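You operate a simulated robot arm through the tools that you are given. There is no shell and no other tool. Be economical: measure what you need, move in short steps, check, and stop when the job is done.

Carry out the task below with a simulated two-armed robot. There is one attempt and no reset: what you move stays moved.

## Task
Shut the blue packing drawer. Fetch the dapplor box set and stand it on the bench top over the green drawer. Take the brown box set and put it on the lower shelf of the packing bench. Pick up the purple box set from the top of the scan table with one hand, pass it to the other hand and put it on the top of the grade table. Fetch the green case from the top of the returns bench and stand it on the panel of the light box. Take the orange sleeve and put it on the wide shelf under the returns bench. Lift the yellow flap open. The order is free. Set down upright: dapplor box set, green case.

Only the result counts: the job must be done as asked and must still hold three seconds after the hand-in. Knocking over, shifting, dropping, spilling or breaking anything else fails it.

## Robot
Two 7-joint arms with two-finger parallel grippers on one trunk, on a base that drives. Base frame: it is fixed to the floor where the robot stands at the start and does not move with it; the origin is under the middle of the robot, x ahead of it, y to its left, z up; the surface under the hand at the start is at about z = 860. Lengths are in mm, angles in rad, forces in N, time in s.
The left shoulder is at the start at [70, 163, 1195], the right one opposite. With the tool pointing down near the work surface each hand reaches from about 400 to 880 mm from the robot's upright axis, wherever it stands, measured 20 degrees to its own side. Places, roughly: bench top over the green drawer (38x22 cm) [-2040, 880, 800]; blue packing drawer [700, -200, 700]; brown box set [-250, -750, 1000]; dapplor box set [0, -750, 1000]; green case [3500, -500, 1000]; lower shelf of the packing bench [-100, -600, 200]; orange sleeve [4250, -750, 1000]; panel of the light box (16x16 cm) [4980, -400, 920]; purple box set [3000, -500, 750]; top of the grade table [6100, -500, 800]; wide shelf under the returns bench [5100, -600, 200]; yellow flap [-2000, 2600, 800]. Payload 3.43 kg a hand.
Tool frame (each hand has its own): the origin (TCP) lies between the finger pads and is the grasp point; the fingertips stand 34 mm ahead of it; z points along the fingers, y is the line along which they close. Largest opening 128 mm; finger width 24, thickness 12; the body of the gripper, 48 by 130 mm, starts 96 mm behind the TCP.
Orientation is that of the tool frame in the base frame, as a unit quaternion [w, x, y, z]. With the fingers straight down and closing along the base's y, the tool's x points along the base's -x, its y along +y and its z along -z.

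## Interface
- The arms move only by the tool jog_arm. It takes "left_plan", "right_plan" or both (then of equal length, played together; a hand with none holds still); each is a list of rows, each a list of 6 numbers: the shift along the tool's x, y, z in mm, then the turn, a rotation vector about the tool's x, y, z in rad. In form: [[x, y, z, rx, ry, rz], ...]. A call has 1 to 12 rows; each row is the pose to reach, as a shift and turn from the pose commanded when the call began, along the tool's axes at that moment. "left_hand" and "right_hand" are, for a hand that has rows, the gripper command, from -1 (fully open) to 1 (shut), values between in proportion, set as the call begins (left out, the last holds). Rows are played at 5 a second. More than 50 mm and 0.15 rad between two rows, or a gripper value outside its range, and nothing of the call is played. Where a pose cannot be reached the arm comes as near as it can. A force on the tool above 40 N (or 10 N above the force at the start of the call, whichever is more), or a blocked arm, ends the call early, and 0.2 s more pass. The fingers move at their own pace (about 153 mm/s each) and stop on an object; they squeeze with about 27 N. The grip force told is the motor's: it shows also when the fingers shut on nothing. Time passes only in rows, and 0.2 s behind the last, so rows that repeat a pose let the fingers close. It gives the time, the measured TCP pose, the force on the tool (base axes), the opening and the grip force at its end, in the units of the frame above (readings bear some noise), with the torque about the TCP (base axes, N m) and any sound that the robot's microphone picked up, and new pictures: "pictures" is both (left out), scene, wrist or none (wrist: the cameras of the hands that moved).
- Cameras (640 x 400 px; columns grow to the right, rows downward): "scene" is now at [106.8, -46.3, 1411.8]; the picture's right is [-0.70, -0.71, 0.00], its down [-0.54, 0.53, -0.66] and it looks along [0.47, -0.46, -0.75] (base axes); focal length 214 px, centre (320, 200). "left" rides on the left gripper at [76, 11, -160] in its tool frame; the picture's right is [-0.15, 0.99, 0.00], its down [-0.88, -0.13, -0.46] and it looks along [-0.45, -0.07, 0.89] (tool axes); focal length 234 px, centre (320, 200). "right" rides on the right gripper at [76, -11, -160] in its tool frame; the picture's right is [0.15, 0.99, 0.00], its down [-0.88, 0.13, -0.46] and it looks along [-0.45, 0.07, 0.89] (tool axes); focal length 234 px, centre (320, 200). There is no depth. A picture from a camera that has moved, and an enlarged one, comes with that camera's place and axes in the base frame and with its lens. The place of the scene camera against the robot may be out by one fixed shift of up to 18 mm in any direction.
- slide_trunk(by): slides the trunk up (or, below 0, down) by that many mm; the arms and the scene camera ride with it, the base frame stays. It gives what a move gives, with no picture.
- base_move(legs): drives the robot by 1 to 6 legs, each [ahead, left, turn to the left] in mm, mm and rad, along the robot's own axes; the way and the turn of a leg run together, so that a leg with both is an arc; at most 1500 mm and 3.142 rad a leg. The arms and the cameras ride along, it lands a little off, and it stops where it bumps. It gives what a move gives, and a new picture of the scene camera.
- head_to(pan, tilt): turns the head with the scene camera to pan (to the left, within 1.501 rad either way) and tilt (down, from -0.506 to 1.204), counted from straight ahead of the robot. It gives what a move gives, and a new picture of the scene camera.
- enlarge(camera, box): a new picture of the part [left, top, right, bottom] of that camera's present view, enlarged. It takes no simulated time.
- hand_in(): hands the job in; it is judged then, once.

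Go step by step. Nothing tells you exact positions but the pictures and the camera data: compare them with the known pose of the tool, close in by small moves and look again before you grip or let go. The budget is 196 turns and 260 pictures, counting those below and the enlarged ones. Unless the task says otherwise, let go and move clear before handing in, and close with one line.

The tools are called after ">>>" by a JSON object that holds its "name" and its "arguments". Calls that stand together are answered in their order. jog_arm: Moves the arms, as the interface text tells. Its arguments: {"type":"object","properties":{"left_plan":{"type":"array","items":{"type":"array","items":{"type":"number"}}},"left_hand":{"type":"number"},"right_plan":{"type":"array","items":{"type":"array","items":{"type":"number"}}},"right_hand":{"type":"number"},"pictures":{"type":"string","enum":["both","scene","wrist","none"]}},"required":[]} The other tools are called the same way: slide_trunk (by) slides the trunk up or down; base_move (legs) drives the base; head_to (pan, tilt) turns the head that bears the scene camera; enlarge (camera, box) takes an enlarged picture of a part of a camera's view; hand_in () hands the job in.

At the start:

```text
t: 0.0
left_ee_pos: [563.0, -28.2, 1117.6]
left_tcp_rot: [0.0, 0.0, 1.0, 0.001]
left_wrist_force: [-0.6, -0.5, 0.5]
left_wrist_torque: [0.0, -0.01, -0.01]
left_opening: 127.9
left_finger_force: 0.1
right_ee_pos: [363.0, -452.8, 1196.5]
right_tcp_rot: [0.0, -0.001, 1.0, 0.0]
right_wrist_force: [1.5, -0.5, 0.4]
right_wrist_torque: [-0.02, -0.02, -0.01]
right_opening: 127.9
right_finger_force: 0.1
trunk travel left (down, up): [-675.0, 265.0]
robot x, y, heading: [1.2, 0.4, 0.003]
head pan, tilt: [-0.775, 0.85]
```

scene: 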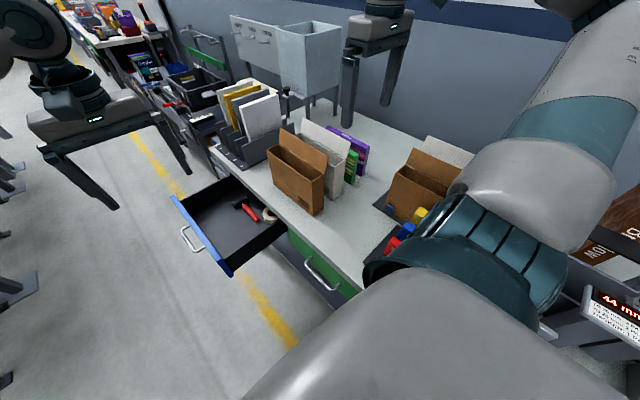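
right: 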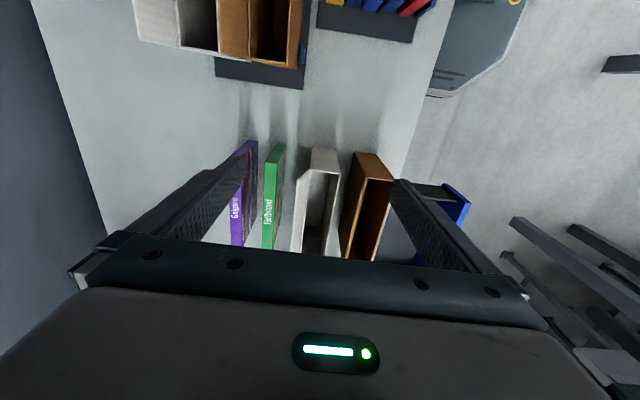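
left: 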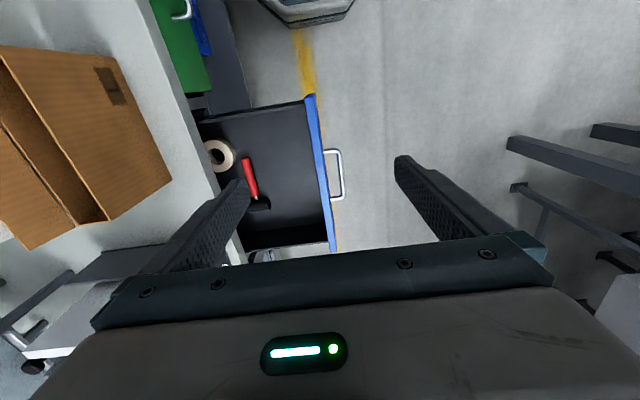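

The open blue drawer is ahead on my right, under the packing bench. I'll look around before moving anything.

>>> {"name": "head_to", "arguments": {"pan": -1.5, "tilt": 0.7}}

>>> {"name": "head_to", "arguments": {"pan": -0.4, "tilt": 0.6}}

>>> {"name": "head_to", "arguments": {"pan": 1.5, "tilt": 0.4}}

```text
t: 1.1
left_ee_pos: [563.0, -28.4, 1118.0]
left_tcp_rot: [-0.001, 0.0, 1.0, 0.0]
left_wrist_force: [-0.1, -0.8, 0.0]
left_wrist_torque: [-0.01, 0.03, 0.05]
left_opening: 127.9
left_finger_force: 0.1
right_ee_pos: [362.5, -451.9, 1195.9]
right_tcp_rot: [0.0, 0.0, 1.0, 0.001]
right_wrist_force: [0.0, 1.4, -0.9]
right_wrist_torque: [0.01, 0.01, -0.03]
right_opening: 127.9
right_finger_force: 0.0
trunk travel left (down, up): [-675.0, 265.0]
robot x, y, heading: [3.5, -0.7, -0.001]
head pan, tilt: [-1.499, 0.7]
camera scene: at [57.1, -76.4, 1424.1], right [-1.0, -0.07, 0.0], down [-0.05, 0.64, -0.76], along [0.06, -0.76, -0.64], focal length 214 px, centre (320, 200)
```

scene: 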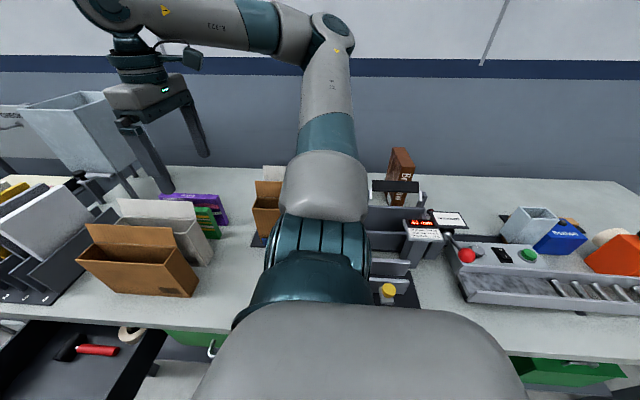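

```text
t: 2.4
left_ee_pos: [562.7, -27.9, 1118.7]
left_tcp_rot: [0.0, 0.001, 1.0, 0.0]
left_wrist_force: [0.1, 0.4, 0.7]
left_wrist_torque: [0.0, 0.01, 0.01]
left_opening: 128.0
left_finger_force: 0.1
right_ee_pos: [362.8, -453.5, 1197.8]
right_tcp_rot: [0.0, -0.001, 1.0, -0.001]
right_wrist_force: [-0.1, 0.0, 0.5]
right_wrist_torque: [-0.03, 0.0, 0.0]
right_opening: 127.9
right_finger_force: 0.1
trunk travel left (down, up): [-675.0, 265.0]
robot x, y, heading: [-1.1, -1.2, -0.003]
head pan, tilt: [-0.4, 0.6]
camera scene: at [132.4, -26.1, 1432.7], right [-0.39, -0.92, 0.0], down [-0.52, 0.22, -0.82], along [0.76, -0.32, -0.57], focal length 214 px, centre (320, 200)
```

scene: 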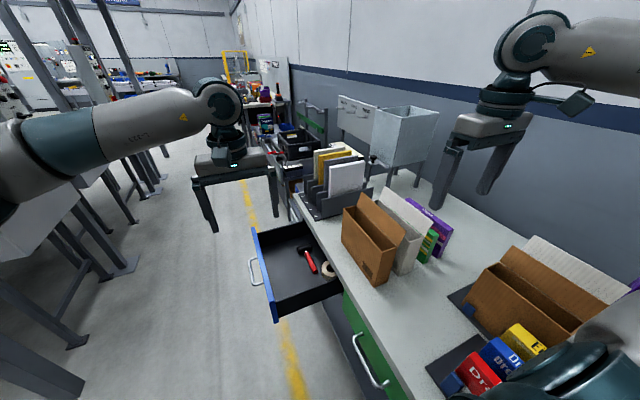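

```text
t: 4.3
left_ee_pos: [562.8, -29.0, 1118.7]
left_tcp_rot: [0.0, 0.0, 1.0, 0.0]
left_wrist_force: [0.1, -0.6, -0.3]
left_wrist_torque: [-0.01, -0.03, 0.04]
left_opening: 128.2
left_finger_force: 0.0
right_ee_pos: [363.2, -452.4, 1197.0]
right_tcp_rot: [0.0, 0.0, 1.0, 0.0]
right_wrist_force: [0.5, 0.9, 0.0]
right_wrist_torque: [0.02, 0.03, -0.02]
right_opening: 127.6
right_finger_force: 0.0
trunk travel left (down, up): [-675.0, 265.0]
robot x, y, heading: [-1.6, -0.2, -0.002]
head pan, tilt: [1.499, 0.4]
camera scene: at [57.7, 100.7, 1451.0], right [1.0, -0.07, 0.0], down [-0.03, -0.39, -0.92], along [0.07, 0.92, -0.39], focal length 214 px, centre (320, 200)
```

scene: 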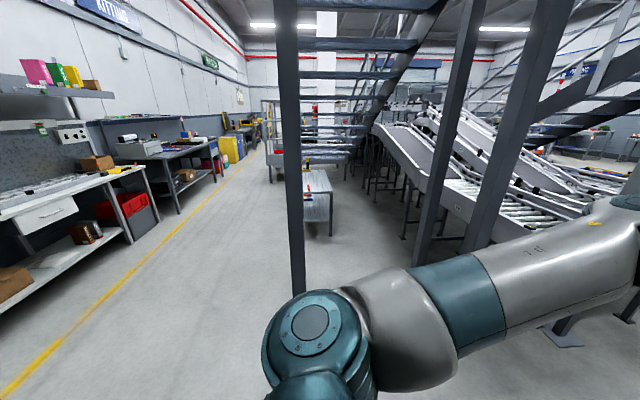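

The blue drawer front is near y≈-43, with its handle at about (712, -10, 700), and it has to be pushed toward -y. I'll bring the left hand in front of the handle, shut the fingers and turn it a quarter.

>>> {"name": "jog_arm", "arguments": {"left_plan": [[-15, 12, 10, 0, 0, 0.14], [-30, 24, 20, 0, 0, 0.28], [-45, 36, 40, 0, 0, 0.42], [-60, 48, 60, 0, 0, 0.56], [-75, 60, 80, 0, 0, 0.7], [-90, 72, 100, 0, 0, 0.84], [-105, 84, 120, 0, 0, 0.98], [-120, 96, 140, 0, 0, 1.12], [-135, 108, 160, 0, 0, 1.26], [-149, 120, 180, 0, 0, 1.4], [-149, 130, 200, 0, 0, 1.5], [-149, 130, 220, 0, 0, 1.57]], "left_hand": 1, "pictures": "wrist"}}

>>> {"name": "head_to", "arguments": {"pan": -0.3, "tilt": 0.9}}

```text
t: 6.9
left_ee_pos: [610.8, 98.9, 970.5]
left_tcp_rot: [0.015, 0.523, 0.852, 0.021]
left_wrist_force: [-0.3, -0.3, 1.3]
left_wrist_torque: [-0.01, -0.02, 0.02]
left_opening: 0.2
left_finger_force: 26.6
left hand out of reach, approached as far as the arm can: row 7, 8, 9, 10, 11, 12
right_ee_pos: [362.7, -451.7, 1198.6]
right_tcp_rot: [-0.001, 0.001, 1.0, -0.002]
right_wrist_force: [-0.3, 1.1, -0.7]
right_wrist_torque: [-0.06, -0.04, -0.06]
right_opening: 128.0
right_finger_force: 0.1
trunk travel left (down, up): [-675.0, 265.0]
robot x, y, heading: [-1.9, 1.6, -0.01]
head pan, tilt: [1.499, 0.4]
camera left: at [580.5, 168.5, 1130.6], right [0.95, 0.32, 0.05], down [0.26, -0.85, 0.45], along [0.19, -0.41, -0.89], focal length 234 px, centre (320, 200)
```

left: 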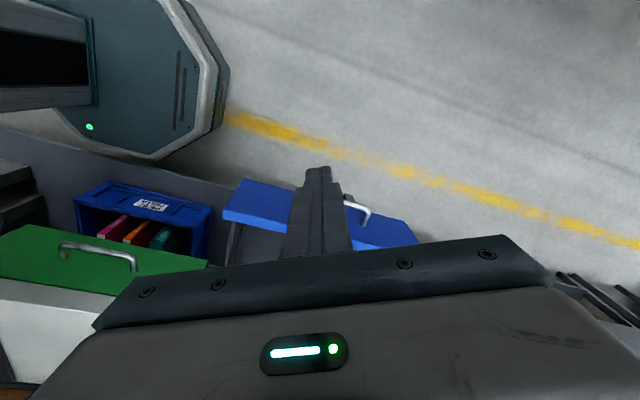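

```text
t: 8.7
left_ee_pos: [612.5, 96.2, 973.7]
left_tcp_rot: [0.015, 0.521, 0.853, 0.024]
left_wrist_force: [0.2, -0.2, -0.5]
left_wrist_torque: [-0.01, 0.01, -0.02]
left_opening: 0.2
left_finger_force: 27.2
right_ee_pos: [364.0, -453.8, 1196.3]
right_tcp_rot: [-0.001, -0.001, 1.0, -0.001]
right_wrist_force: [-0.1, -0.6, 0.4]
right_wrist_torque: [0.03, 0.03, -0.01]
right_opening: 127.9
right_finger_force: 0.0
trunk travel left (down, up): [-675.0, 265.0]
robot x, y, heading: [-3.1, 3.0, -0.001]
head pan, tilt: [-0.3, 0.901]
camera scene: at [123.2, -13.8, 1407.9], right [-0.3, -0.96, 0.0], down [-0.75, 0.23, -0.62], along [0.59, -0.18, -0.78], focal length 214 px, centre (320, 200)
```

scene: 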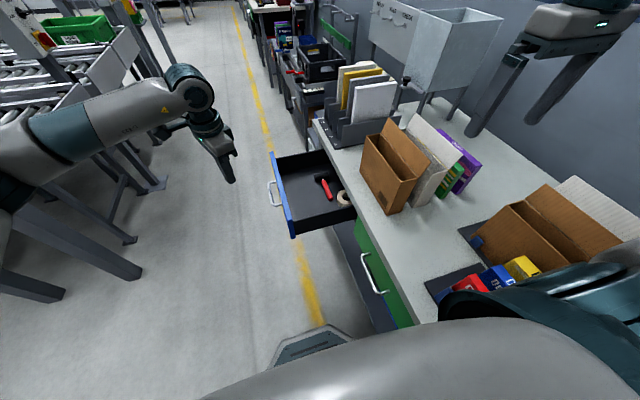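

That quarter turn runs into the left arm's limits. I'll drive out into the aisle and face the bench so the push is straight ahead, bringing the left hand back in to its natural pose first.

>>> {"name": "jog_arm", "arguments": {"left_plan": [[0, 0, -20, 0, 0, -0.13], [0, 0, -40, 0, 0, -0.26], [0, 0, -60, 0, 0, -0.39], [0, 0, -80, 0, 0, -0.52], [20, -20, -90, 0, 0, -0.65], [40, -40, -90, 0, 0, -0.78], [60, -60, -90, 0, 0, -0.9], [80, -90, -90, 0, 0, -1.02]], "pictures": "none"}}

>>> {"name": "base_move", "arguments": {"legs": [[0, 450, 0], [700, 0, 0], [0, 0, -1.5708]]}}

```text
t: 10.5
left_ee_pos: [485.6, 128.2, 1057.1]
left_tcp_rot: [0.023, 0.038, 0.999, 0.013]
left_wrist_force: [0.4, 0.9, 0.6]
left_wrist_torque: [0.0, -0.04, -0.02]
left_opening: 0.0
left_finger_force: 27.0
right_ee_pos: [363.2, -452.5, 1197.7]
right_tcp_rot: [0.0, 0.0, 1.0, 0.0]
right_wrist_force: [0.4, -0.3, 0.9]
right_wrist_torque: [-0.01, -0.02, 0.02]
right_opening: 128.0
right_finger_force: 0.0
trunk travel left (down, up): [-675.0, 265.0]
robot x, y, heading: [0.9, 0.1, 0.003]
head pan, tilt: [-0.3, 0.901]
```

```text
t: 16.4
left_ee_pos: [1167.1, 643.6, 1025.3]
left_tcp_rot: [0.021, 0.056, 0.998, -0.027]
left_wrist_force: [-0.1, 6.7, -1.1]
left_wrist_torque: [-0.75, -0.1, 0.0]
left_opening: 0.0
left_finger_force: 27.3
right_ee_pos: [1031.6, 87.5, 1199.7]
right_tcp_rot: [-0.022, 0.006, 0.999, -0.033]
right_wrist_force: [1.6, -3.2, -0.8]
right_wrist_torque: [0.38, 0.18, 0.0]
right_opening: 127.7
right_finger_force: 0.1
trunk travel left (down, up): [-675.0, 265.0]
robot x, y, heading: [672.7, 442.4, -0.024]
head pan, tilt: [-0.3, 0.901]
stopped in leg 2: the robot was blocked; the commanded pose is now the measured one
camera scene: at [809.0, 416.2, 1405.7], right [-0.32, -0.95, 0.0], down [-0.75, 0.25, -0.61], along [0.58, -0.19, -0.79], focal length 214 px, centre (320, 200)
```

scene: 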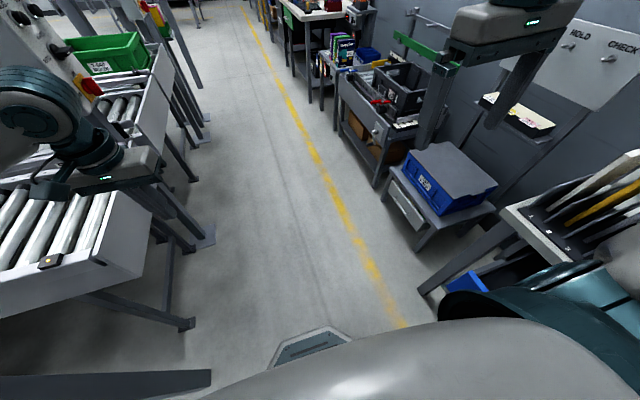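

The left arm touched the conveyor at the left and the base stopped. I'll back off a little and then turn right, which takes the hand away from it.

>>> {"name": "base_move", "arguments": {"legs": [[-60, 0, 0], [0, -60, 0], [0, 0, -1.547]]}}

>>> {"name": "head_to", "arguments": {"pan": 0, "tilt": 1.0}}

```text
t: 17.0
left_ee_pos: [1157.4, 636.4, 1030.5]
left_tcp_rot: [0.025, 0.061, 0.997, -0.028]
left_wrist_force: [0.1, -0.6, 0.1]
left_wrist_torque: [0.02, -0.02, -0.02]
left_opening: 0.2
left_finger_force: 27.4
right_ee_pos: [1021.6, 86.4, 1206.0]
right_tcp_rot: [-0.013, 0.004, 0.999, -0.036]
right_wrist_force: [0.1, 0.7, 0.1]
right_wrist_torque: [-0.03, -0.05, 0.01]
right_opening: 128.0
right_finger_force: 0.1
trunk travel left (down, up): [-675.0, 265.0]
robot x, y, heading: [673.1, 441.8, -0.023]
head pan, tilt: [-0.3, 0.901]
stopped in leg 1: the robot was blocked; the commanded pose is now the measured one
camera scene: at [796.7, 421.4, 1407.5], right [-0.32, -0.95, 0.0], down [-0.74, 0.25, -0.62], along [0.59, -0.2, -0.79], focal length 214 px, centre (320, 200)
```

scene: 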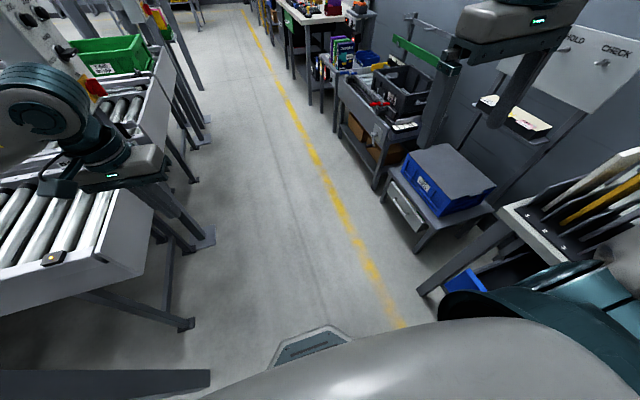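

```text
t: 17.8
left_ee_pos: [1157.2, 637.3, 1030.8]
left_tcp_rot: [0.025, 0.059, 0.998, -0.028]
left_wrist_force: [0.5, 0.1, 0.6]
left_wrist_torque: [0.0, 0.01, 0.01]
left_opening: 0.0
left_finger_force: 26.7
right_ee_pos: [1024.6, 85.7, 1205.5]
right_tcp_rot: [-0.015, 0.002, 0.999, -0.034]
right_wrist_force: [0.8, -0.8, -0.4]
right_wrist_torque: [0.03, 0.0, -0.03]
right_opening: 127.9
right_finger_force: 0.1
trunk travel left (down, up): [-675.0, 265.0]
robot x, y, heading: [672.2, 437.2, -0.021]
head pan, tilt: [0.0, 1.0]
camera scene: at [796.9, 442.4, 1400.1], right [-0.02, -1.0, 0.0], down [-0.84, 0.02, -0.54], along [0.54, -0.01, -0.84], focal length 214 px, centre (320, 200)
```

scene: 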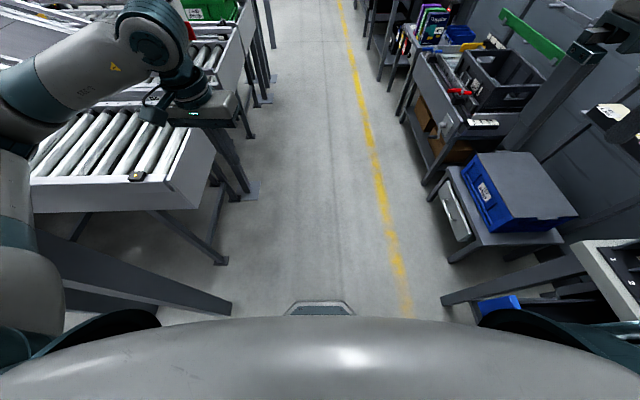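

Backing up was blocked too, so a stair post seems to touch the left side. I'll slide right first, toward the free side.

>>> {"name": "base_move", "arguments": {"legs": [[0, -80, 0]]}}

>>> {"name": "head_to", "arguments": {"pan": 1.3, "tilt": 1.0}}

```text
t: 18.9
left_ee_pos: [1151.8, 561.4, 1032.4]
left_tcp_rot: [0.028, 0.059, 0.997, -0.029]
left_wrist_force: [0.5, -0.1, 0.6]
left_wrist_torque: [-0.01, -0.02, 0.03]
left_opening: 0.0
left_finger_force: 26.3
right_ee_pos: [1017.3, 11.3, 1207.8]
right_tcp_rot: [-0.012, 0.003, 0.999, -0.035]
right_wrist_force: [-0.4, 0.3, -0.1]
right_wrist_torque: [0.03, 0.01, 0.0]
right_opening: 128.1
right_finger_force: 0.0
trunk travel left (down, up): [-675.0, 265.0]
robot x, y, heading: [667.6, 360.7, -0.026]
head pan, tilt: [0.0, 1.0]
camera scene: at [788.9, 368.5, 1400.7], right [-0.02, -1.0, 0.0], down [-0.84, 0.02, -0.54], along [0.54, -0.01, -0.84], focal length 214 px, centre (320, 200)
```

scene: 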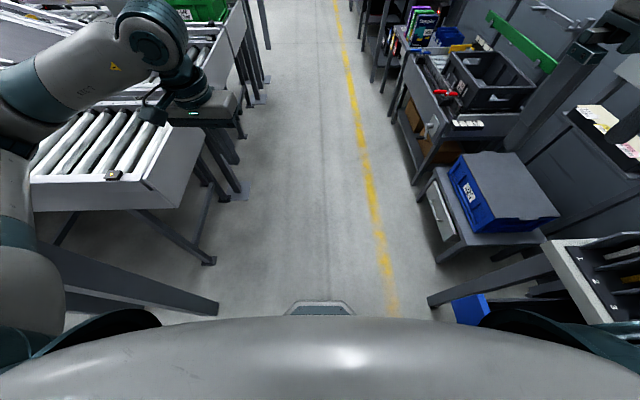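

```text
t: 20.4
left_ee_pos: [1151.8, 562.0, 1032.0]
left_tcp_rot: [0.027, 0.06, 0.997, -0.029]
left_wrist_force: [-0.4, 0.1, 0.3]
left_wrist_torque: [0.0, -0.01, 0.05]
left_opening: 0.0
left_finger_force: 27.1
right_ee_pos: [1016.8, 11.8, 1206.3]
right_tcp_rot: [-0.013, 0.002, 0.999, -0.035]
right_wrist_force: [0.2, -0.7, -0.2]
right_wrist_torque: [0.0, -0.01, -0.02]
right_opening: 128.1
right_finger_force: 0.1
trunk travel left (down, up): [-675.0, 265.0]
robot x, y, heading: [667.8, 360.0, -0.024]
head pan, tilt: [1.3, 1.0]
camera scene: at [739.4, 436.0, 1400.7], right [0.96, -0.29, 0.0], down [-0.24, -0.81, -0.54], along [0.16, 0.52, -0.84], focal length 214 px, centre (320, 200)
```

scene: 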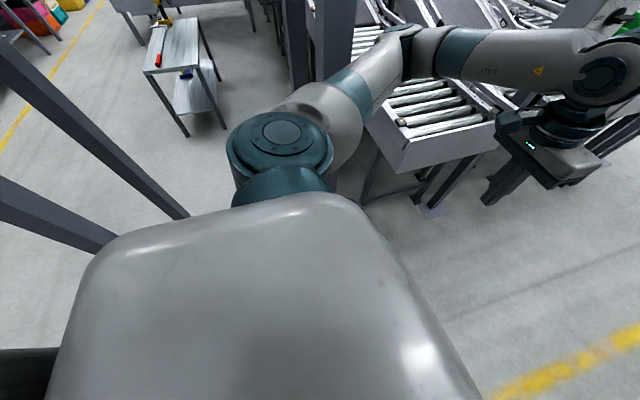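

The left elbow had been close to the stair posts, and there's room now. I'll turn right to face the bench.

>>> {"name": "base_move", "arguments": {"legs": [[0, 0, -1.547]]}}

>>> {"name": "head_to", "arguments": {"pan": 0, "tilt": 0.9}}

```text
t: 24.6
left_ee_pos: [875.6, -118.6, 1031.5]
left_tcp_rot: [0.0, 0.742, 0.669, -0.04]
left_wrist_force: [-0.5, -0.1, 0.0]
left_wrist_torque: [-0.02, 0.0, -0.01]
left_opening: 0.0
left_finger_force: 26.8
right_ee_pos: [321.6, 8.4, 1207.4]
right_tcp_rot: [-0.033, 0.704, 0.709, -0.016]
right_wrist_force: [0.1, 0.1, -0.7]
right_wrist_torque: [-0.01, -0.01, 0.0]
right_opening: 128.1
right_finger_force: 0.1
trunk travel left (down, up): [-675.0, 265.0]
robot x, y, heading: [669.0, 355.4, -1.577]
head pan, tilt: [1.3, 1.0]
camera scene: at [735.8, 300.8, 1400.7], right [-0.27, -0.96, 0.0], down [-0.81, 0.23, -0.54], along [0.52, -0.15, -0.84], focal length 214 px, centre (320, 200)
```

scene: 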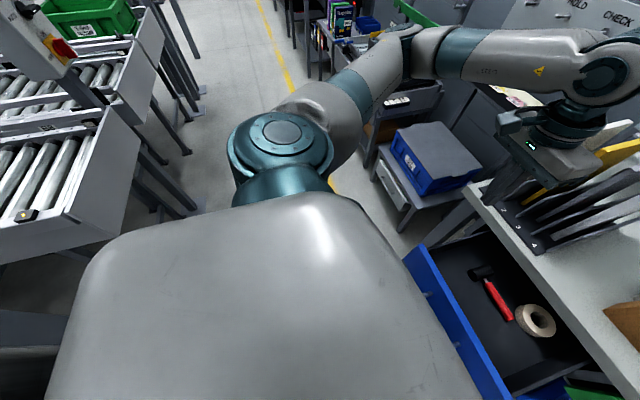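

```text
t: 26.0
left_ee_pos: [877.1, -119.1, 1030.8]
left_tcp_rot: [-0.002, 0.741, 0.67, -0.039]
left_wrist_force: [-0.2, 0.6, -0.4]
left_wrist_torque: [-0.01, -0.01, 0.04]
left_opening: 0.1
left_finger_force: 27.2
right_ee_pos: [324.3, 7.8, 1207.3]
right_tcp_rot: [-0.033, 0.703, 0.71, -0.016]
right_wrist_force: [0.7, 0.3, 1.0]
right_wrist_torque: [0.01, 0.0, 0.02]
right_opening: 127.9
right_finger_force: 0.0
trunk travel left (down, up): [-675.0, 265.0]
robot x, y, heading: [669.1, 358.1, -1.577]
head pan, tilt: [0.0, 0.901]
camera scene: at [668.4, 244.4, 1407.9], right [-1.0, 0.01, 0.0], down [0.0, 0.78, -0.62], along [0.0, -0.62, -0.78], focal length 214 px, centre (320, 200)
```

scene: 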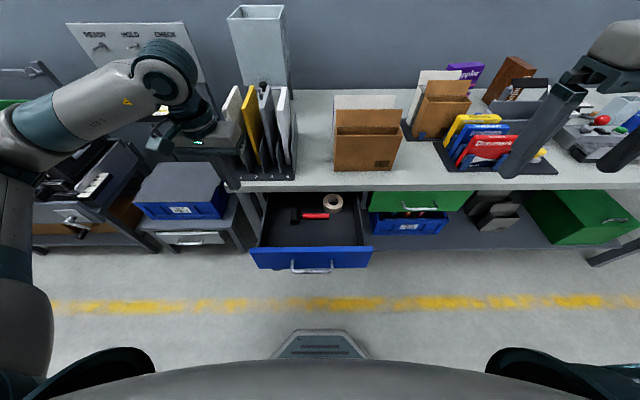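

The drawer handle triangulates to about (693, -11, 748), and the bench edge is near y≈-232 at z≈860. The box sets are at the right rear of the bench. I'll back off slightly and lower the trunk.

>>> {"name": "base_move", "arguments": {"legs": [[-90, 0, 0]]}}

>>> {"name": "slide_trunk", "arguments": {"by": -150}}

>>> {"name": "enlarge", "arguments": {"camera": "scene", "box": [380, 40, 640, 200]}}

```text
t: 27.1
left_ee_pos: [876.1, -29.0, 1031.9]
left_tcp_rot: [-0.001, 0.74, 0.671, -0.039]
left_wrist_force: [0.5, -0.1, -0.6]
left_wrist_torque: [-0.02, 0.02, -0.01]
left_opening: 0.0
left_finger_force: 26.9
right_ee_pos: [323.9, 96.0, 1207.9]
right_tcp_rot: [-0.034, 0.702, 0.711, -0.017]
right_wrist_force: [0.5, 0.0, 0.9]
right_wrist_torque: [-0.03, 0.02, 0.02]
right_opening: 128.0
right_finger_force: 0.1
trunk travel left (down, up): [-675.0, 265.0]
robot x, y, heading: [669.1, 451.6, -1.577]
head pan, tilt: [0.0, 0.901]
camera scene: at [669.0, 334.1, 1407.9], right [-1.0, 0.0, 0.0], down [0.0, 0.78, -0.62], along [0.0, -0.62, -0.78], focal length 214 px, centre (320, 200)
```

scene: 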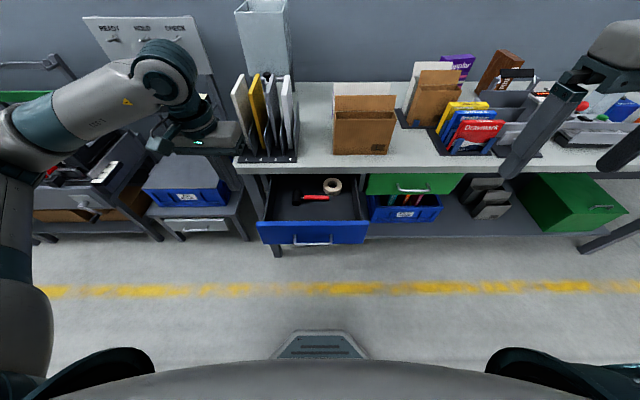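

```text
t: 28.9
left_ee_pos: [876.7, -27.5, 882.2]
left_tcp_rot: [0.0, 0.74, 0.671, -0.04]
left_wrist_force: [0.1, 0.1, 0.5]
left_wrist_torque: [-0.01, -0.02, 0.03]
left_opening: 0.0
left_finger_force: 27.3
right_ee_pos: [323.0, 97.5, 1057.1]
right_tcp_rot: [-0.033, 0.702, 0.711, -0.016]
right_wrist_force: [-0.2, 0.3, -0.2]
right_wrist_torque: [-0.05, -0.03, 0.01]
right_opening: 128.1
right_finger_force: 0.1
trunk travel left (down, up): [-525.0, 415.0]
robot x, y, heading: [672.6, 453.5, -1.572]
head pan, tilt: [0.0, 0.901]
```

```text
2.46 times, centred on (510, 120) of scene
camera zoom: at [669.0, 334.2, 1258.0], right [-1.0, 0.0, 0.0], down [0.0, 0.78, -0.62], along [0.0, -0.62, -0.78], focal length 528 px, centre (-148, 397)
```

zoom: 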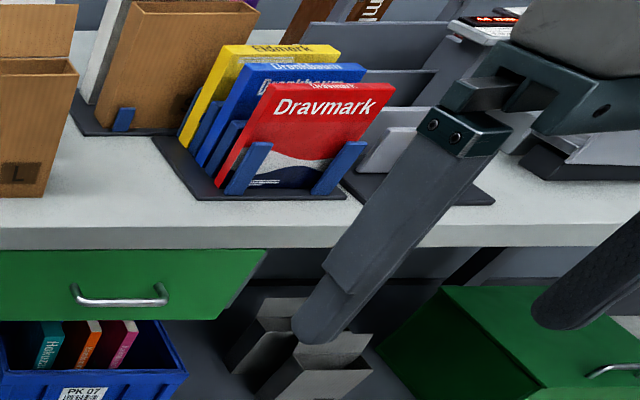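

I'm at the handle's height range with room to spare, so I'll move the left hand in front of the handle and lower it.

>>> {"name": "jog_arm", "arguments": {"left_plan": [[40, -15, 1, 0, 0, 0], [69, -50, 3, 0, 0, 0], [69, -95, 4, 0, 0, 0], [69, -140, 5, 0, 0, 0], [69, -190, 6, 0, 0, 0], [72, -187, 50, 0, 0, 0], [75, -185, 98, 0, 0, 0], [78, -183, 147, 0, 0, 0]]}}

```text
t: 30.7
left_ee_pos: [694.5, 56.6, 741.2]
left_tcp_rot: [-0.001, 0.742, 0.669, -0.04]
left_wrist_force: [-0.3, 0.8, -0.7]
left_wrist_torque: [0.01, -0.03, -0.01]
left_opening: 0.1
left_finger_force: 26.5
right_ee_pos: [324.3, 95.9, 1057.1]
right_tcp_rot: [-0.034, 0.702, 0.711, -0.017]
right_wrist_force: [0.0, -0.4, 0.2]
right_wrist_torque: [-0.03, 0.03, 0.05]
right_opening: 128.3
right_finger_force: 0.0
trunk travel left (down, up): [-525.0, 415.0]
robot x, y, heading: [668.8, 451.9, -1.577]
head pan, tilt: [0.0, 0.901]
camera scene: at [669.5, 333.8, 1258.0], right [-1.0, 0.0, 0.0], down [0.0, 0.78, -0.62], along [0.0, -0.62, -0.78], focal length 214 px, centre (320, 200)
camera left: at [724.2, 139.1, 896.6], right [0.97, -0.25, -0.05], down [-0.19, -0.84, 0.51], along [-0.16, -0.49, -0.86], focal length 234 px, centre (320, 200)
```

scene: 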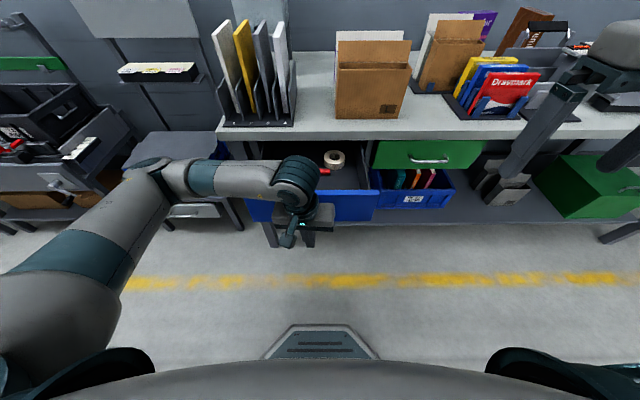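
left: 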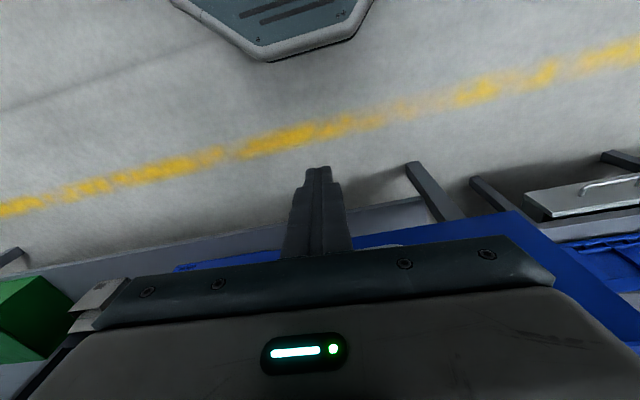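

The fingers are just in front of the handle. I'll push straight toward the bench in steps; a contact stop will tell me when it seats.

>>> {"name": "jog_arm", "arguments": {"left_plan": [[-35, 3.4, 1.9, 0, 0, 0], [-70, 6.9, 3.8, 0, 0, 0], [-100, 9.8, 5.4, 0, 0, 0], [-130, 12.7, 7, 0, 0, 0], [-160, 15.7, 8.6, 0, 0, 0], [-185, 18, 10, 0, 0, 0], [-205, 20, 11, 0, 0, 0], [-220, 21.6, 11.9, 0, 0, 0]]}}

```text
t: 32.5
left_ee_pos: [692.5, -162.5, 741.2]
left_tcp_rot: [-0.001, 0.74, 0.671, -0.04]
left_wrist_force: [-0.5, -0.1, -0.1]
left_wrist_torque: [0.02, -0.02, -0.01]
left_opening: 0.0
left_finger_force: 26.9
right_ee_pos: [324.4, 96.6, 1057.6]
right_tcp_rot: [-0.033, 0.703, 0.711, -0.016]
right_wrist_force: [0.2, 0.0, 0.1]
right_wrist_torque: [-0.05, 0.03, 0.0]
right_opening: 128.1
right_finger_force: 0.0
trunk travel left (down, up): [-525.0, 415.0]
robot x, y, heading: [667.4, 452.0, -1.573]
head pan, tilt: [0.0, 0.901]
camera scene: at [668.9, 333.9, 1257.9], right [-1.0, 0.0, 0.0], down [0.0, 0.78, -0.62], along [0.0, -0.62, -0.78], focal length 214 px, centre (320, 200)
camera left: at [722.4, -80.7, 895.6], right [0.97, -0.25, -0.04], down [-0.19, -0.84, 0.51], along [-0.16, -0.49, -0.86], focal length 234 px, centre (320, 200)
```

scene: 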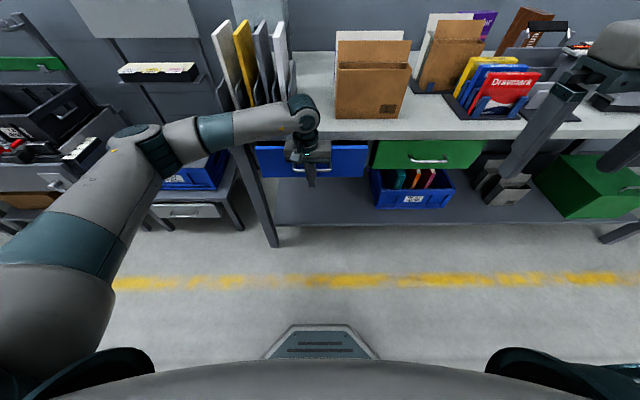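
left: 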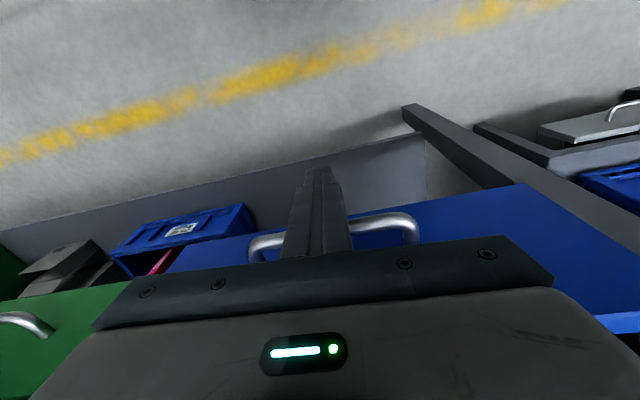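

The drawer is nearly shut but still a little proud of the green one. I'll push on in small steps.

>>> {"name": "jog_arm", "arguments": {"left_plan": [[-10, 1, 0.5, 0, 0, 0], [-20, 2, 1, 0, 0, 0], [-30, 3, 1.6, 0, 0, 0], [-38, 3.8, 2.1, 0, 0, 0]]}}

```text
t: 33.5
left_ee_pos: [692.2, -198.9, 740.3]
left_tcp_rot: [-0.001, 0.741, 0.67, -0.039]
left_wrist_force: [-0.6, 0.0, -0.1]
left_wrist_torque: [0.04, -0.02, -0.01]
left_opening: 0.0
left_finger_force: 25.9
right_ee_pos: [323.0, 96.7, 1057.9]
right_tcp_rot: [-0.034, 0.703, 0.71, -0.016]
right_wrist_force: [0.3, -0.2, 0.5]
right_wrist_torque: [-0.04, 0.0, 0.02]
right_opening: 127.9
right_finger_force: 0.1
trunk travel left (down, up): [-525.0, 415.0]
robot x, y, heading: [669.4, 447.9, -1.575]
head pan, tilt: [0.0, 0.901]
camera scene: at [668.9, 333.9, 1257.9], right [-1.0, 0.0, 0.0], down [0.0, 0.78, -0.62], along [0.0, -0.62, -0.78], focal length 214 px, centre (320, 200)
camera left: at [722.2, -116.3, 895.2], right [0.97, -0.25, -0.04], down [-0.19, -0.84, 0.51], along [-0.16, -0.49, -0.86], focal length 234 px, centre (320, 200)
```

scene: 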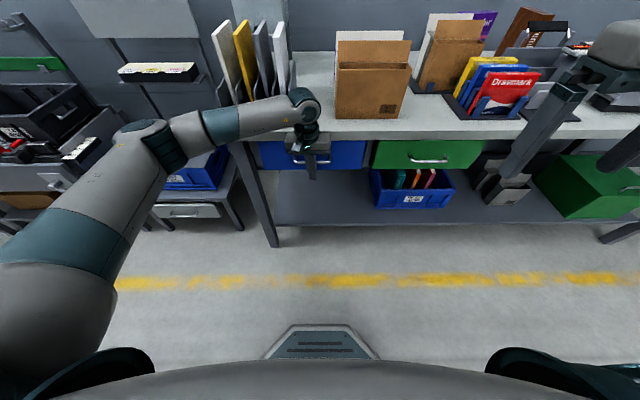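
left: 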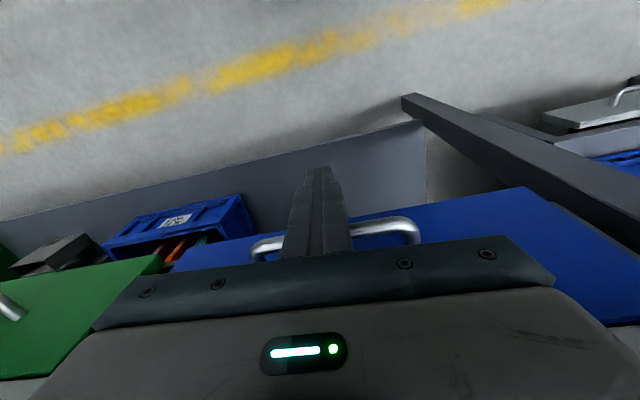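

It looks flush with the green front now. I'll give it one last gentle push to be sure it seats.

>>> {"name": "jog_arm", "arguments": {"left_plan": [[-5, 0.5, 0.3, 0, 0, 0], [-10, 1, 0.6, 0, 0, 0], [-15, 1.5, 0.8, 0, 0, 0]], "pictures": "scene"}}

>>> {"name": "enlarge", "arguments": {"camera": "scene", "box": [220, 80, 500, 255]}}

```text
t: 34.3
left_ee_pos: [692.0, -205.2, 738.4]
left_tcp_rot: [-0.005, 0.743, 0.669, -0.033]
left_wrist_force: [4.6, 20.8, 8.9]
left_wrist_torque: [-0.52, -0.08, 0.34]
left_opening: 0.0
left_finger_force: 27.2
right_ee_pos: [325.0, 97.8, 1058.8]
right_tcp_rot: [-0.033, 0.702, 0.712, -0.017]
right_wrist_force: [0.2, 0.2, 0.3]
right_wrist_torque: [0.0, 0.0, 0.01]
right_opening: 127.8
right_finger_force: 0.0
trunk travel left (down, up): [-525.0, 415.0]
robot x, y, heading: [672.6, 454.4, -1.571]
head pan, tilt: [0.0, 0.901]
stopped in row 3 (left hand): the force on the tool passed its limit at 47 N (the readings are from after the stop); the commanded pose is now the measured one
camera scene: at [669.4, 336.9, 1258.3], right [-1.0, 0.0, 0.0], down [0.0, 0.78, -0.62], along [0.0, -0.62, -0.78], focal length 214 px, centre (320, 200)
```

scene: 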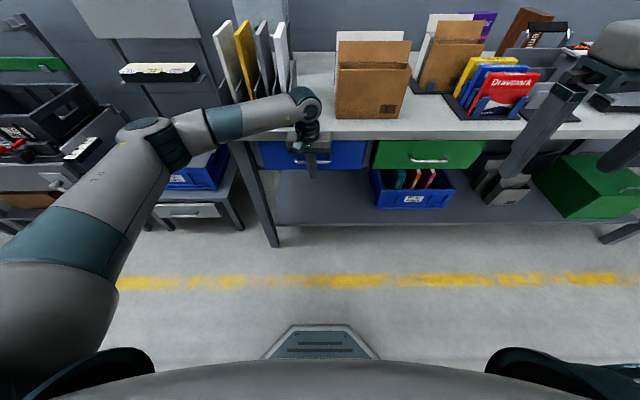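

```text
2.29 times, centred on (360, 168) of scene
camera zoom: at [669.4, 336.9, 1258.3], right [-1.0, 0.0, 0.0], down [0.0, 0.78, -0.62], along [0.0, -0.62, -0.78], focal length 490 px, centre (229, 274)
```

zoom: 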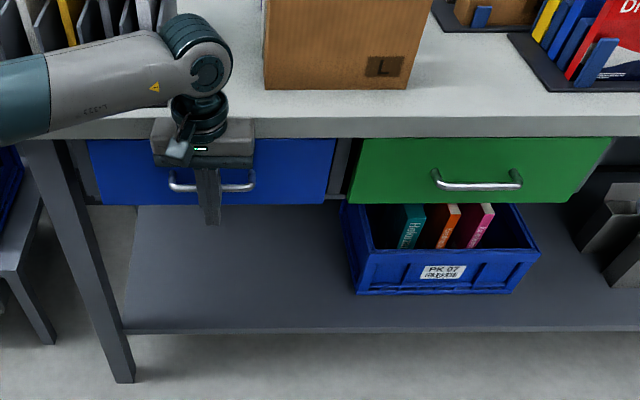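

The drawer is seated against its stop, flush with the green one. I'll back the hand off, raise the trunk and drive along to face the box sets.

>>> {"name": "jog_arm", "arguments": {"left_plan": [[40, 0, 0, 0, 0, 0], [80, 0, 0, 0, 0, 0], [110, 20, -40, 0, 0, 0], [110, 60, -80, 0, 0, 0], [110, 100, -120, 0, 0, 0], [110, 130, -160, 0, 0, 0], [110, 150, -200, 0, 0, 0]], "left_hand": -1, "pictures": "none"}}

>>> {"name": "slide_trunk", "arguments": {"by": 200}}

>>> {"name": "base_move", "arguments": {"legs": [[0, -700, 0]]}}

```text
refused: row 3 steps farther than a row can; nothing moved
```

```text
t: 36.5
left_ee_pos: [693.9, -208.2, 937.4]
left_tcp_rot: [-0.004, 0.741, 0.67, -0.034]
left_wrist_force: [0.3, 0.0, -1.3]
left_wrist_torque: [0.03, -0.02, -0.01]
left_opening: 0.0
left_finger_force: 27.0
right_ee_pos: [323.3, 96.5, 1257.6]
right_tcp_rot: [-0.033, 0.702, 0.711, -0.016]
right_wrist_force: [0.8, -0.4, 0.2]
right_wrist_torque: [0.01, -0.01, 0.01]
right_opening: 128.1
right_finger_force: 0.0
trunk travel left (down, up): [-725.0, 215.0]
robot x, y, heading: [669.0, 451.3, -1.572]
head pan, tilt: [0.0, 0.901]
```

```text
t: 40.2
left_ee_pos: [14.4, -210.9, 936.8]
left_tcp_rot: [-0.004, 0.737, 0.675, -0.035]
left_wrist_force: [0.0, 0.3, -0.1]
left_wrist_torque: [-0.04, 0.0, -0.02]
left_opening: 0.0
left_finger_force: 26.6
right_ee_pos: [-358.2, 87.9, 1258.1]
right_tcp_rot: [-0.033, 0.697, 0.716, -0.017]
right_wrist_force: [-0.5, -0.5, -0.6]
right_wrist_torque: [-0.03, -0.02, -0.01]
right_opening: 128.1
right_finger_force: 0.2
trunk travel left (down, up): [-725.0, 215.0]
robot x, y, heading: [-19.2, 445.9, -1.563]
head pan, tilt: [0.0, 0.901]
camera scene: at [-17.6, 331.3, 1457.9], right [-1.0, -0.01, 0.0], down [-0.01, 0.78, -0.62], along [0.01, -0.62, -0.78], focal length 214 px, centre (320, 200)
```

scene: 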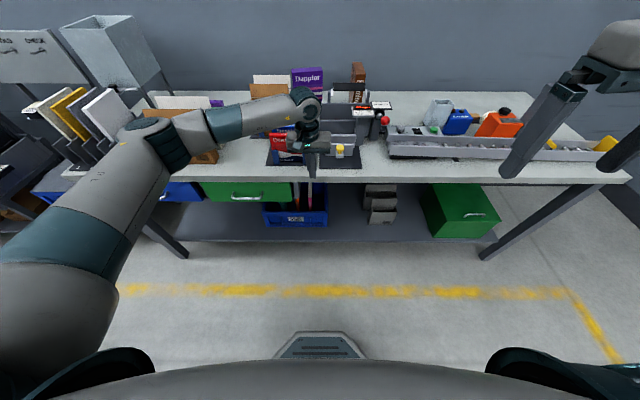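

The retract was refused for one long step, so the hand rode along the bench edge, and I need to see that nothing was touched. I'll pull it back now and look.

>>> {"name": "jog_arm", "arguments": {"left_plan": [[40, 0, 0, 0, 0, 0], [80, 0, 0, 0, 0, 0], [110, 20, -30, 0, 0, 0], [120, 50, -65, 0, 0, 0], [120, 80, -100, 0, 0, 0], [120, 110, -140, 0, 0, 0], [120, 140, -180, 0, 0, 0]], "left_hand": -1, "pictures": "none"}}

>>> {"name": "enlarge", "arguments": {"camera": "scene", "box": [220, 50, 420, 200]}}

>>> {"name": "enlarge", "arguments": {"camera": "scene", "box": [20, 10, 320, 220]}}

```text
t: 41.8
left_ee_pos: [177.0, -97.7, 1102.0]
left_tcp_rot: [-0.005, 0.737, 0.675, -0.033]
left_wrist_force: [0.2, -0.5, 0.0]
left_wrist_torque: [0.0, 0.03, 0.0]
left_opening: 127.9
left_finger_force: 0.1
right_ee_pos: [-358.1, 88.1, 1258.5]
right_tcp_rot: [-0.034, 0.697, 0.716, -0.018]
right_wrist_force: [0.2, -0.7, 0.5]
right_wrist_torque: [0.0, 0.02, -0.01]
right_opening: 127.9
right_finger_force: 0.0
trunk travel left (down, up): [-725.0, 215.0]
robot x, y, heading: [-21.1, 448.8, -1.56]
head pan, tilt: [0.0, 0.901]
```

```text
2.67 times, centred on (320, 125) of scene
camera zoom: at [-16.7, 332.2, 1458.0], right [-1.0, -0.01, 0.0], down [-0.01, 0.78, -0.62], along [0.01, -0.62, -0.78], focal length 572 px, centre (320, 400)
```

zoom: 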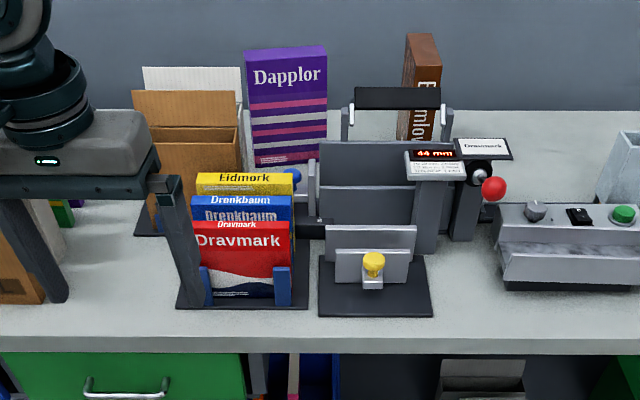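

```text
1.90 times, centred on (170, 115) of scene
camera zoom: at [-16.7, 332.2, 1458.0], right [-1.0, -0.01, 0.0], down [-0.01, 0.78, -0.62], along [0.01, -0.62, -0.78], focal length 408 px, centre (606, 362)
```

zoom: 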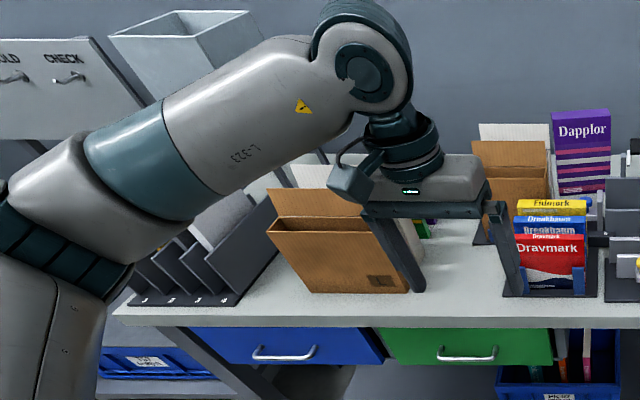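

Nothing was disturbed. The Dapplor box stands with its broad face toward me near (0, -740), and the brown one stands end-on near (-170, -750). I'll raise the left hand and drive closer to the bench.

>>> {"name": "jog_arm", "arguments": {"left_plan": [[0, 0, -40, 0, 0, 0], [0, 20, -80, 0, 0, 0], [0, 50, -120, 0, 0, 0], [0, 80, -150, 0, 0, 0]], "pictures": "none"}}

>>> {"name": "base_move", "arguments": {"legs": [[340, 0, 0]]}}

```text
t: 42.8
left_ee_pos: [262.8, -98.2, 1253.7]
left_tcp_rot: [-0.005, 0.737, 0.675, -0.035]
left_wrist_force: [0.8, 0.8, -0.4]
left_wrist_torque: [-0.05, 0.0, -0.01]
left_opening: 128.0
left_finger_force: 0.1
right_ee_pos: [-358.7, 90.7, 1257.2]
right_tcp_rot: [-0.033, 0.697, 0.717, -0.017]
right_wrist_force: [0.1, 0.4, -0.1]
right_wrist_torque: [-0.01, 0.0, 0.0]
right_opening: 128.0
right_finger_force: 0.0
trunk travel left (down, up): [-725.0, 215.0]
robot x, y, heading: [-18.1, 448.3, -1.562]
head pan, tilt: [0.0, 0.901]
```

```text
t: 45.0
left_ee_pos: [265.6, -433.1, 1253.3]
left_tcp_rot: [-0.004, 0.737, 0.675, -0.035]
left_wrist_force: [-0.1, -0.4, -1.0]
left_wrist_torque: [-0.02, 0.02, -0.02]
left_opening: 128.0
left_finger_force: 0.1
right_ee_pos: [-356.1, -244.1, 1257.5]
right_tcp_rot: [-0.033, 0.697, 0.716, -0.017]
right_wrist_force: [0.7, 0.0, 0.7]
right_wrist_torque: [-0.03, 0.0, -0.01]
right_opening: 128.0
right_finger_force: 0.0
trunk travel left (down, up): [-725.0, 215.0]
robot x, y, heading: [-16.8, 115.1, -1.561]
head pan, tilt: [0.0, 0.901]
camera scene: at [-14.3, -1.2, 1458.1], right [-1.0, -0.01, 0.0], down [-0.01, 0.78, -0.62], along [0.01, -0.62, -0.78], focal length 214 px, centre (320, 200)
```

scene: 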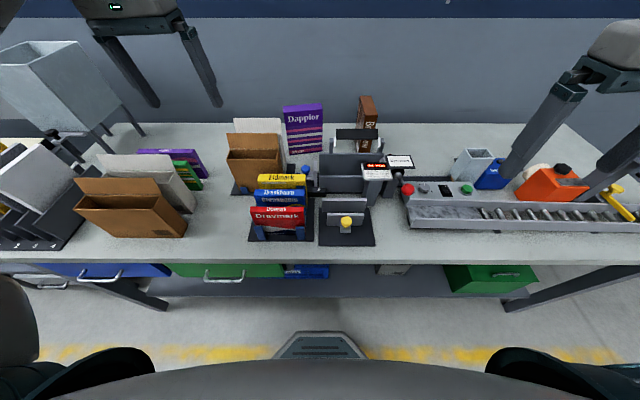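

I'll go a little closer and take a detailed look at the two box sets.

>>> {"name": "base_move", "arguments": {"legs": [[75, 0, 0]]}}

>>> {"name": "enlarge", "arguments": {"camera": "scene", "box": [220, 90, 440, 230]}}

```text
t: 46.1
left_ee_pos: [267.9, -503.5, 1255.4]
left_tcp_rot: [-0.002, 0.737, 0.675, -0.035]
left_wrist_force: [0.2, 0.9, 0.3]
left_wrist_torque: [0.0, 0.0, 0.0]
left_opening: 128.1
left_finger_force: 0.2
right_ee_pos: [-355.3, -315.0, 1259.6]
right_tcp_rot: [-0.031, 0.696, 0.717, -0.018]
right_wrist_force: [-0.6, 0.9, 0.1]
right_wrist_torque: [-0.03, -0.01, 0.02]
right_opening: 127.9
right_finger_force: 0.2
trunk travel left (down, up): [-725.0, 215.0]
robot x, y, heading: [-15.8, 39.6, -1.557]
head pan, tilt: [0.0, 0.901]
camera scene: at [-13.5, -71.7, 1458.4], right [-1.0, -0.01, 0.0], down [-0.01, 0.78, -0.62], along [0.01, -0.62, -0.78], focal length 214 px, centre (320, 200)
```

scene: 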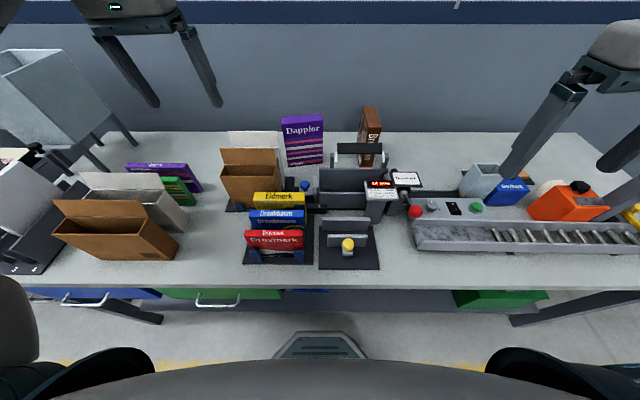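

```text
2.86 times, centred on (330, 160) of scene
camera zoom: at [-13.5, -71.7, 1458.4], right [-1.0, -0.01, 0.0], down [-0.01, 0.78, -0.62], along [0.01, -0.62, -0.78], focal length 613 px, centre (291, 314)
```

zoom: 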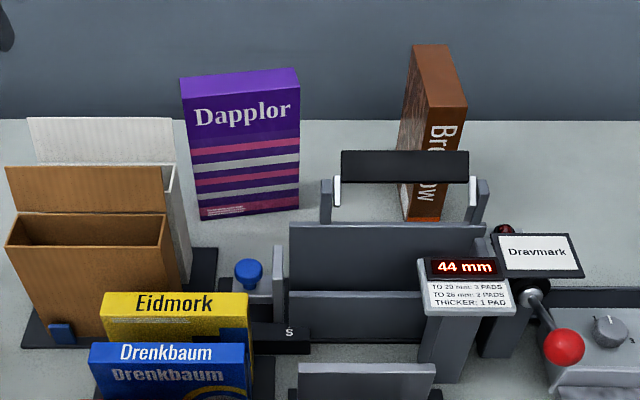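

The Dapplor box is about 145 wide, 50 thick and 190 tall, centred near (57, -750) with its top at z≈1050. I need to grip it across its thickness, so I'll test whether the left wrist can turn the other way.

>>> {"name": "jog_arm", "arguments": {"left_plan": [[0, 0, 0, 0, 0, -0.14], [0, 0, 0, 0, 0, -0.28], [0, 0, 0, 0, 0, -0.42], [0, 0, 0, 0, 0, -0.56], [0, 0, 0, 0, 0, -0.7], [0, 0, 0, 0, 0, -0.84], [0, 0, 0, 0, 0, -0.98], [0, 0, 0, 0, 0, -1.12], [0, 0, 0, 0, 0, -1.26], [0, 0, 0, 0, 0, -1.4], [0, 0, 0, 0, 0, -1.5], [0, 0, 0, 0, 0, -1.56]], "pictures": "both"}}

```text
t: 48.7
left_ee_pos: [266.3, -506.3, 1253.8]
left_tcp_rot: [-0.026, 0.048, 0.998, -0.022]
left_wrist_force: [0.8, 0.0, 0.8]
left_wrist_torque: [-0.05, 0.02, -0.02]
left_opening: 128.1
left_finger_force: 0.1
right_ee_pos: [-354.1, -317.7, 1257.8]
right_tcp_rot: [-0.033, 0.696, 0.717, -0.017]
right_wrist_force: [0.3, -0.4, -0.6]
right_wrist_torque: [0.01, -0.01, -0.04]
right_opening: 128.0
right_finger_force: 0.0
trunk travel left (down, up): [-725.0, 215.0]
robot x, y, heading: [-13.8, 43.4, -1.557]
head pan, tilt: [0.0, 0.901]
camera scene: at [-13.2, -75.1, 1457.9], right [-1.0, -0.01, 0.0], down [-0.01, 0.78, -0.62], along [0.01, -0.62, -0.78], focal length 214 px, centre (320, 200)
camera left: at [203.3, -481.6, 1416.4], right [0.24, 0.97, -0.05], down [0.89, -0.2, 0.42], along [0.39, -0.15, -0.91], focal length 234 px, centre (320, 200)
```

scene: 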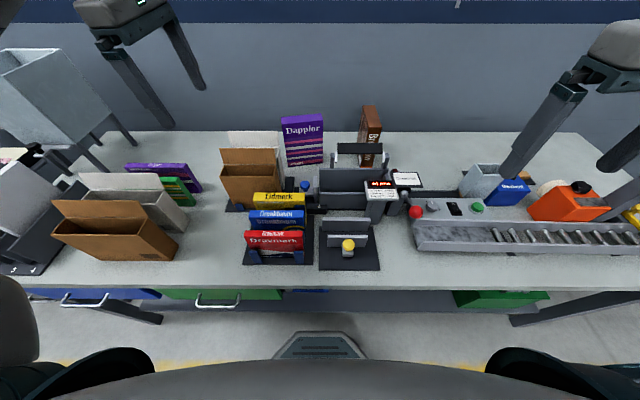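
left: 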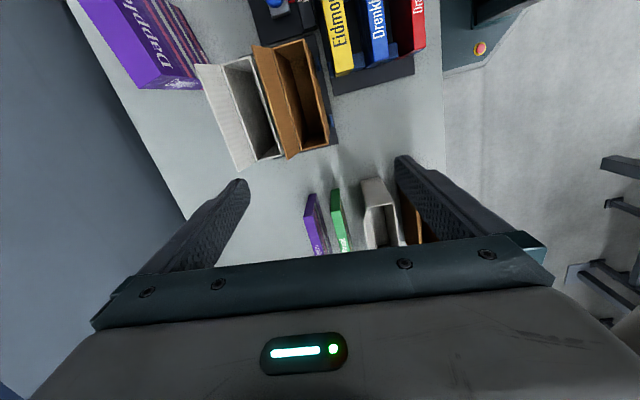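

The wrist turns freely this way. I'll move over the Dapplor box at a safe height, straighten the tool and align it with the box's yaw.

>>> {"name": "jog_arm", "arguments": {"left_plan": [[20, -30, 8, -0.006, -0.006, -0.03], [40, -60, 16, -0.012, -0.012, -0.06], [63, -93, 25, -0.018, -0.018, -0.09], [86, -126, 34, -0.024, -0.025, -0.12], [110, -160, 43, -0.03, -0.032, -0.14], [134, -193, 52, -0.036, -0.039, -0.17], [158, -226, 61, -0.042, -0.045, -0.19], [181, -260, 71, -0.046, -0.05, -0.21]]}}

```text
t: 50.5
left_ee_pos: [55.7, -747.4, 1205.8]
left_tcp_rot: [0.0, -0.055, 0.998, 0.002]
left_wrist_force: [-0.1, 0.6, 0.4]
left_wrist_torque: [0.0, -0.1, 0.02]
left_opening: 128.0
left_finger_force: 0.0
left hand out of reach, approached as far as the arm can: row 8
right_ee_pos: [-359.2, -318.1, 1257.1]
right_tcp_rot: [-0.031, 0.697, 0.717, -0.015]
right_wrist_force: [-0.5, -0.1, -0.6]
right_wrist_torque: [-0.02, -0.07, 0.01]
right_opening: 127.9
right_finger_force: 0.1
trunk travel left (down, up): [-725.0, 215.0]
robot x, y, heading: [-13.7, 41.6, -1.56]
head pan, tilt: [0.0, 0.901]
camera scene: at [-19.9, -74.7, 1457.9], right [-1.0, -0.01, 0.0], down [-0.01, 0.78, -0.62], along [0.01, -0.62, -0.78], focal length 214 px, centre (320, 200)
camera left: at [-19.6, -744.6, 1366.1], right [0.04, 1.0, 0.0], down [0.89, -0.03, 0.46], along [0.46, -0.01, -0.89], focal length 234 px, centre (320, 200)
```

scene: 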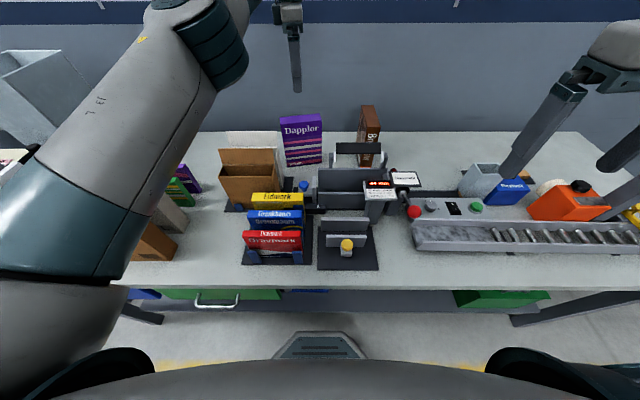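
left: 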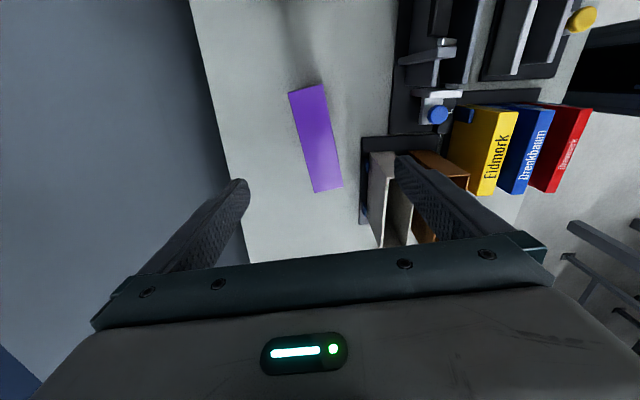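

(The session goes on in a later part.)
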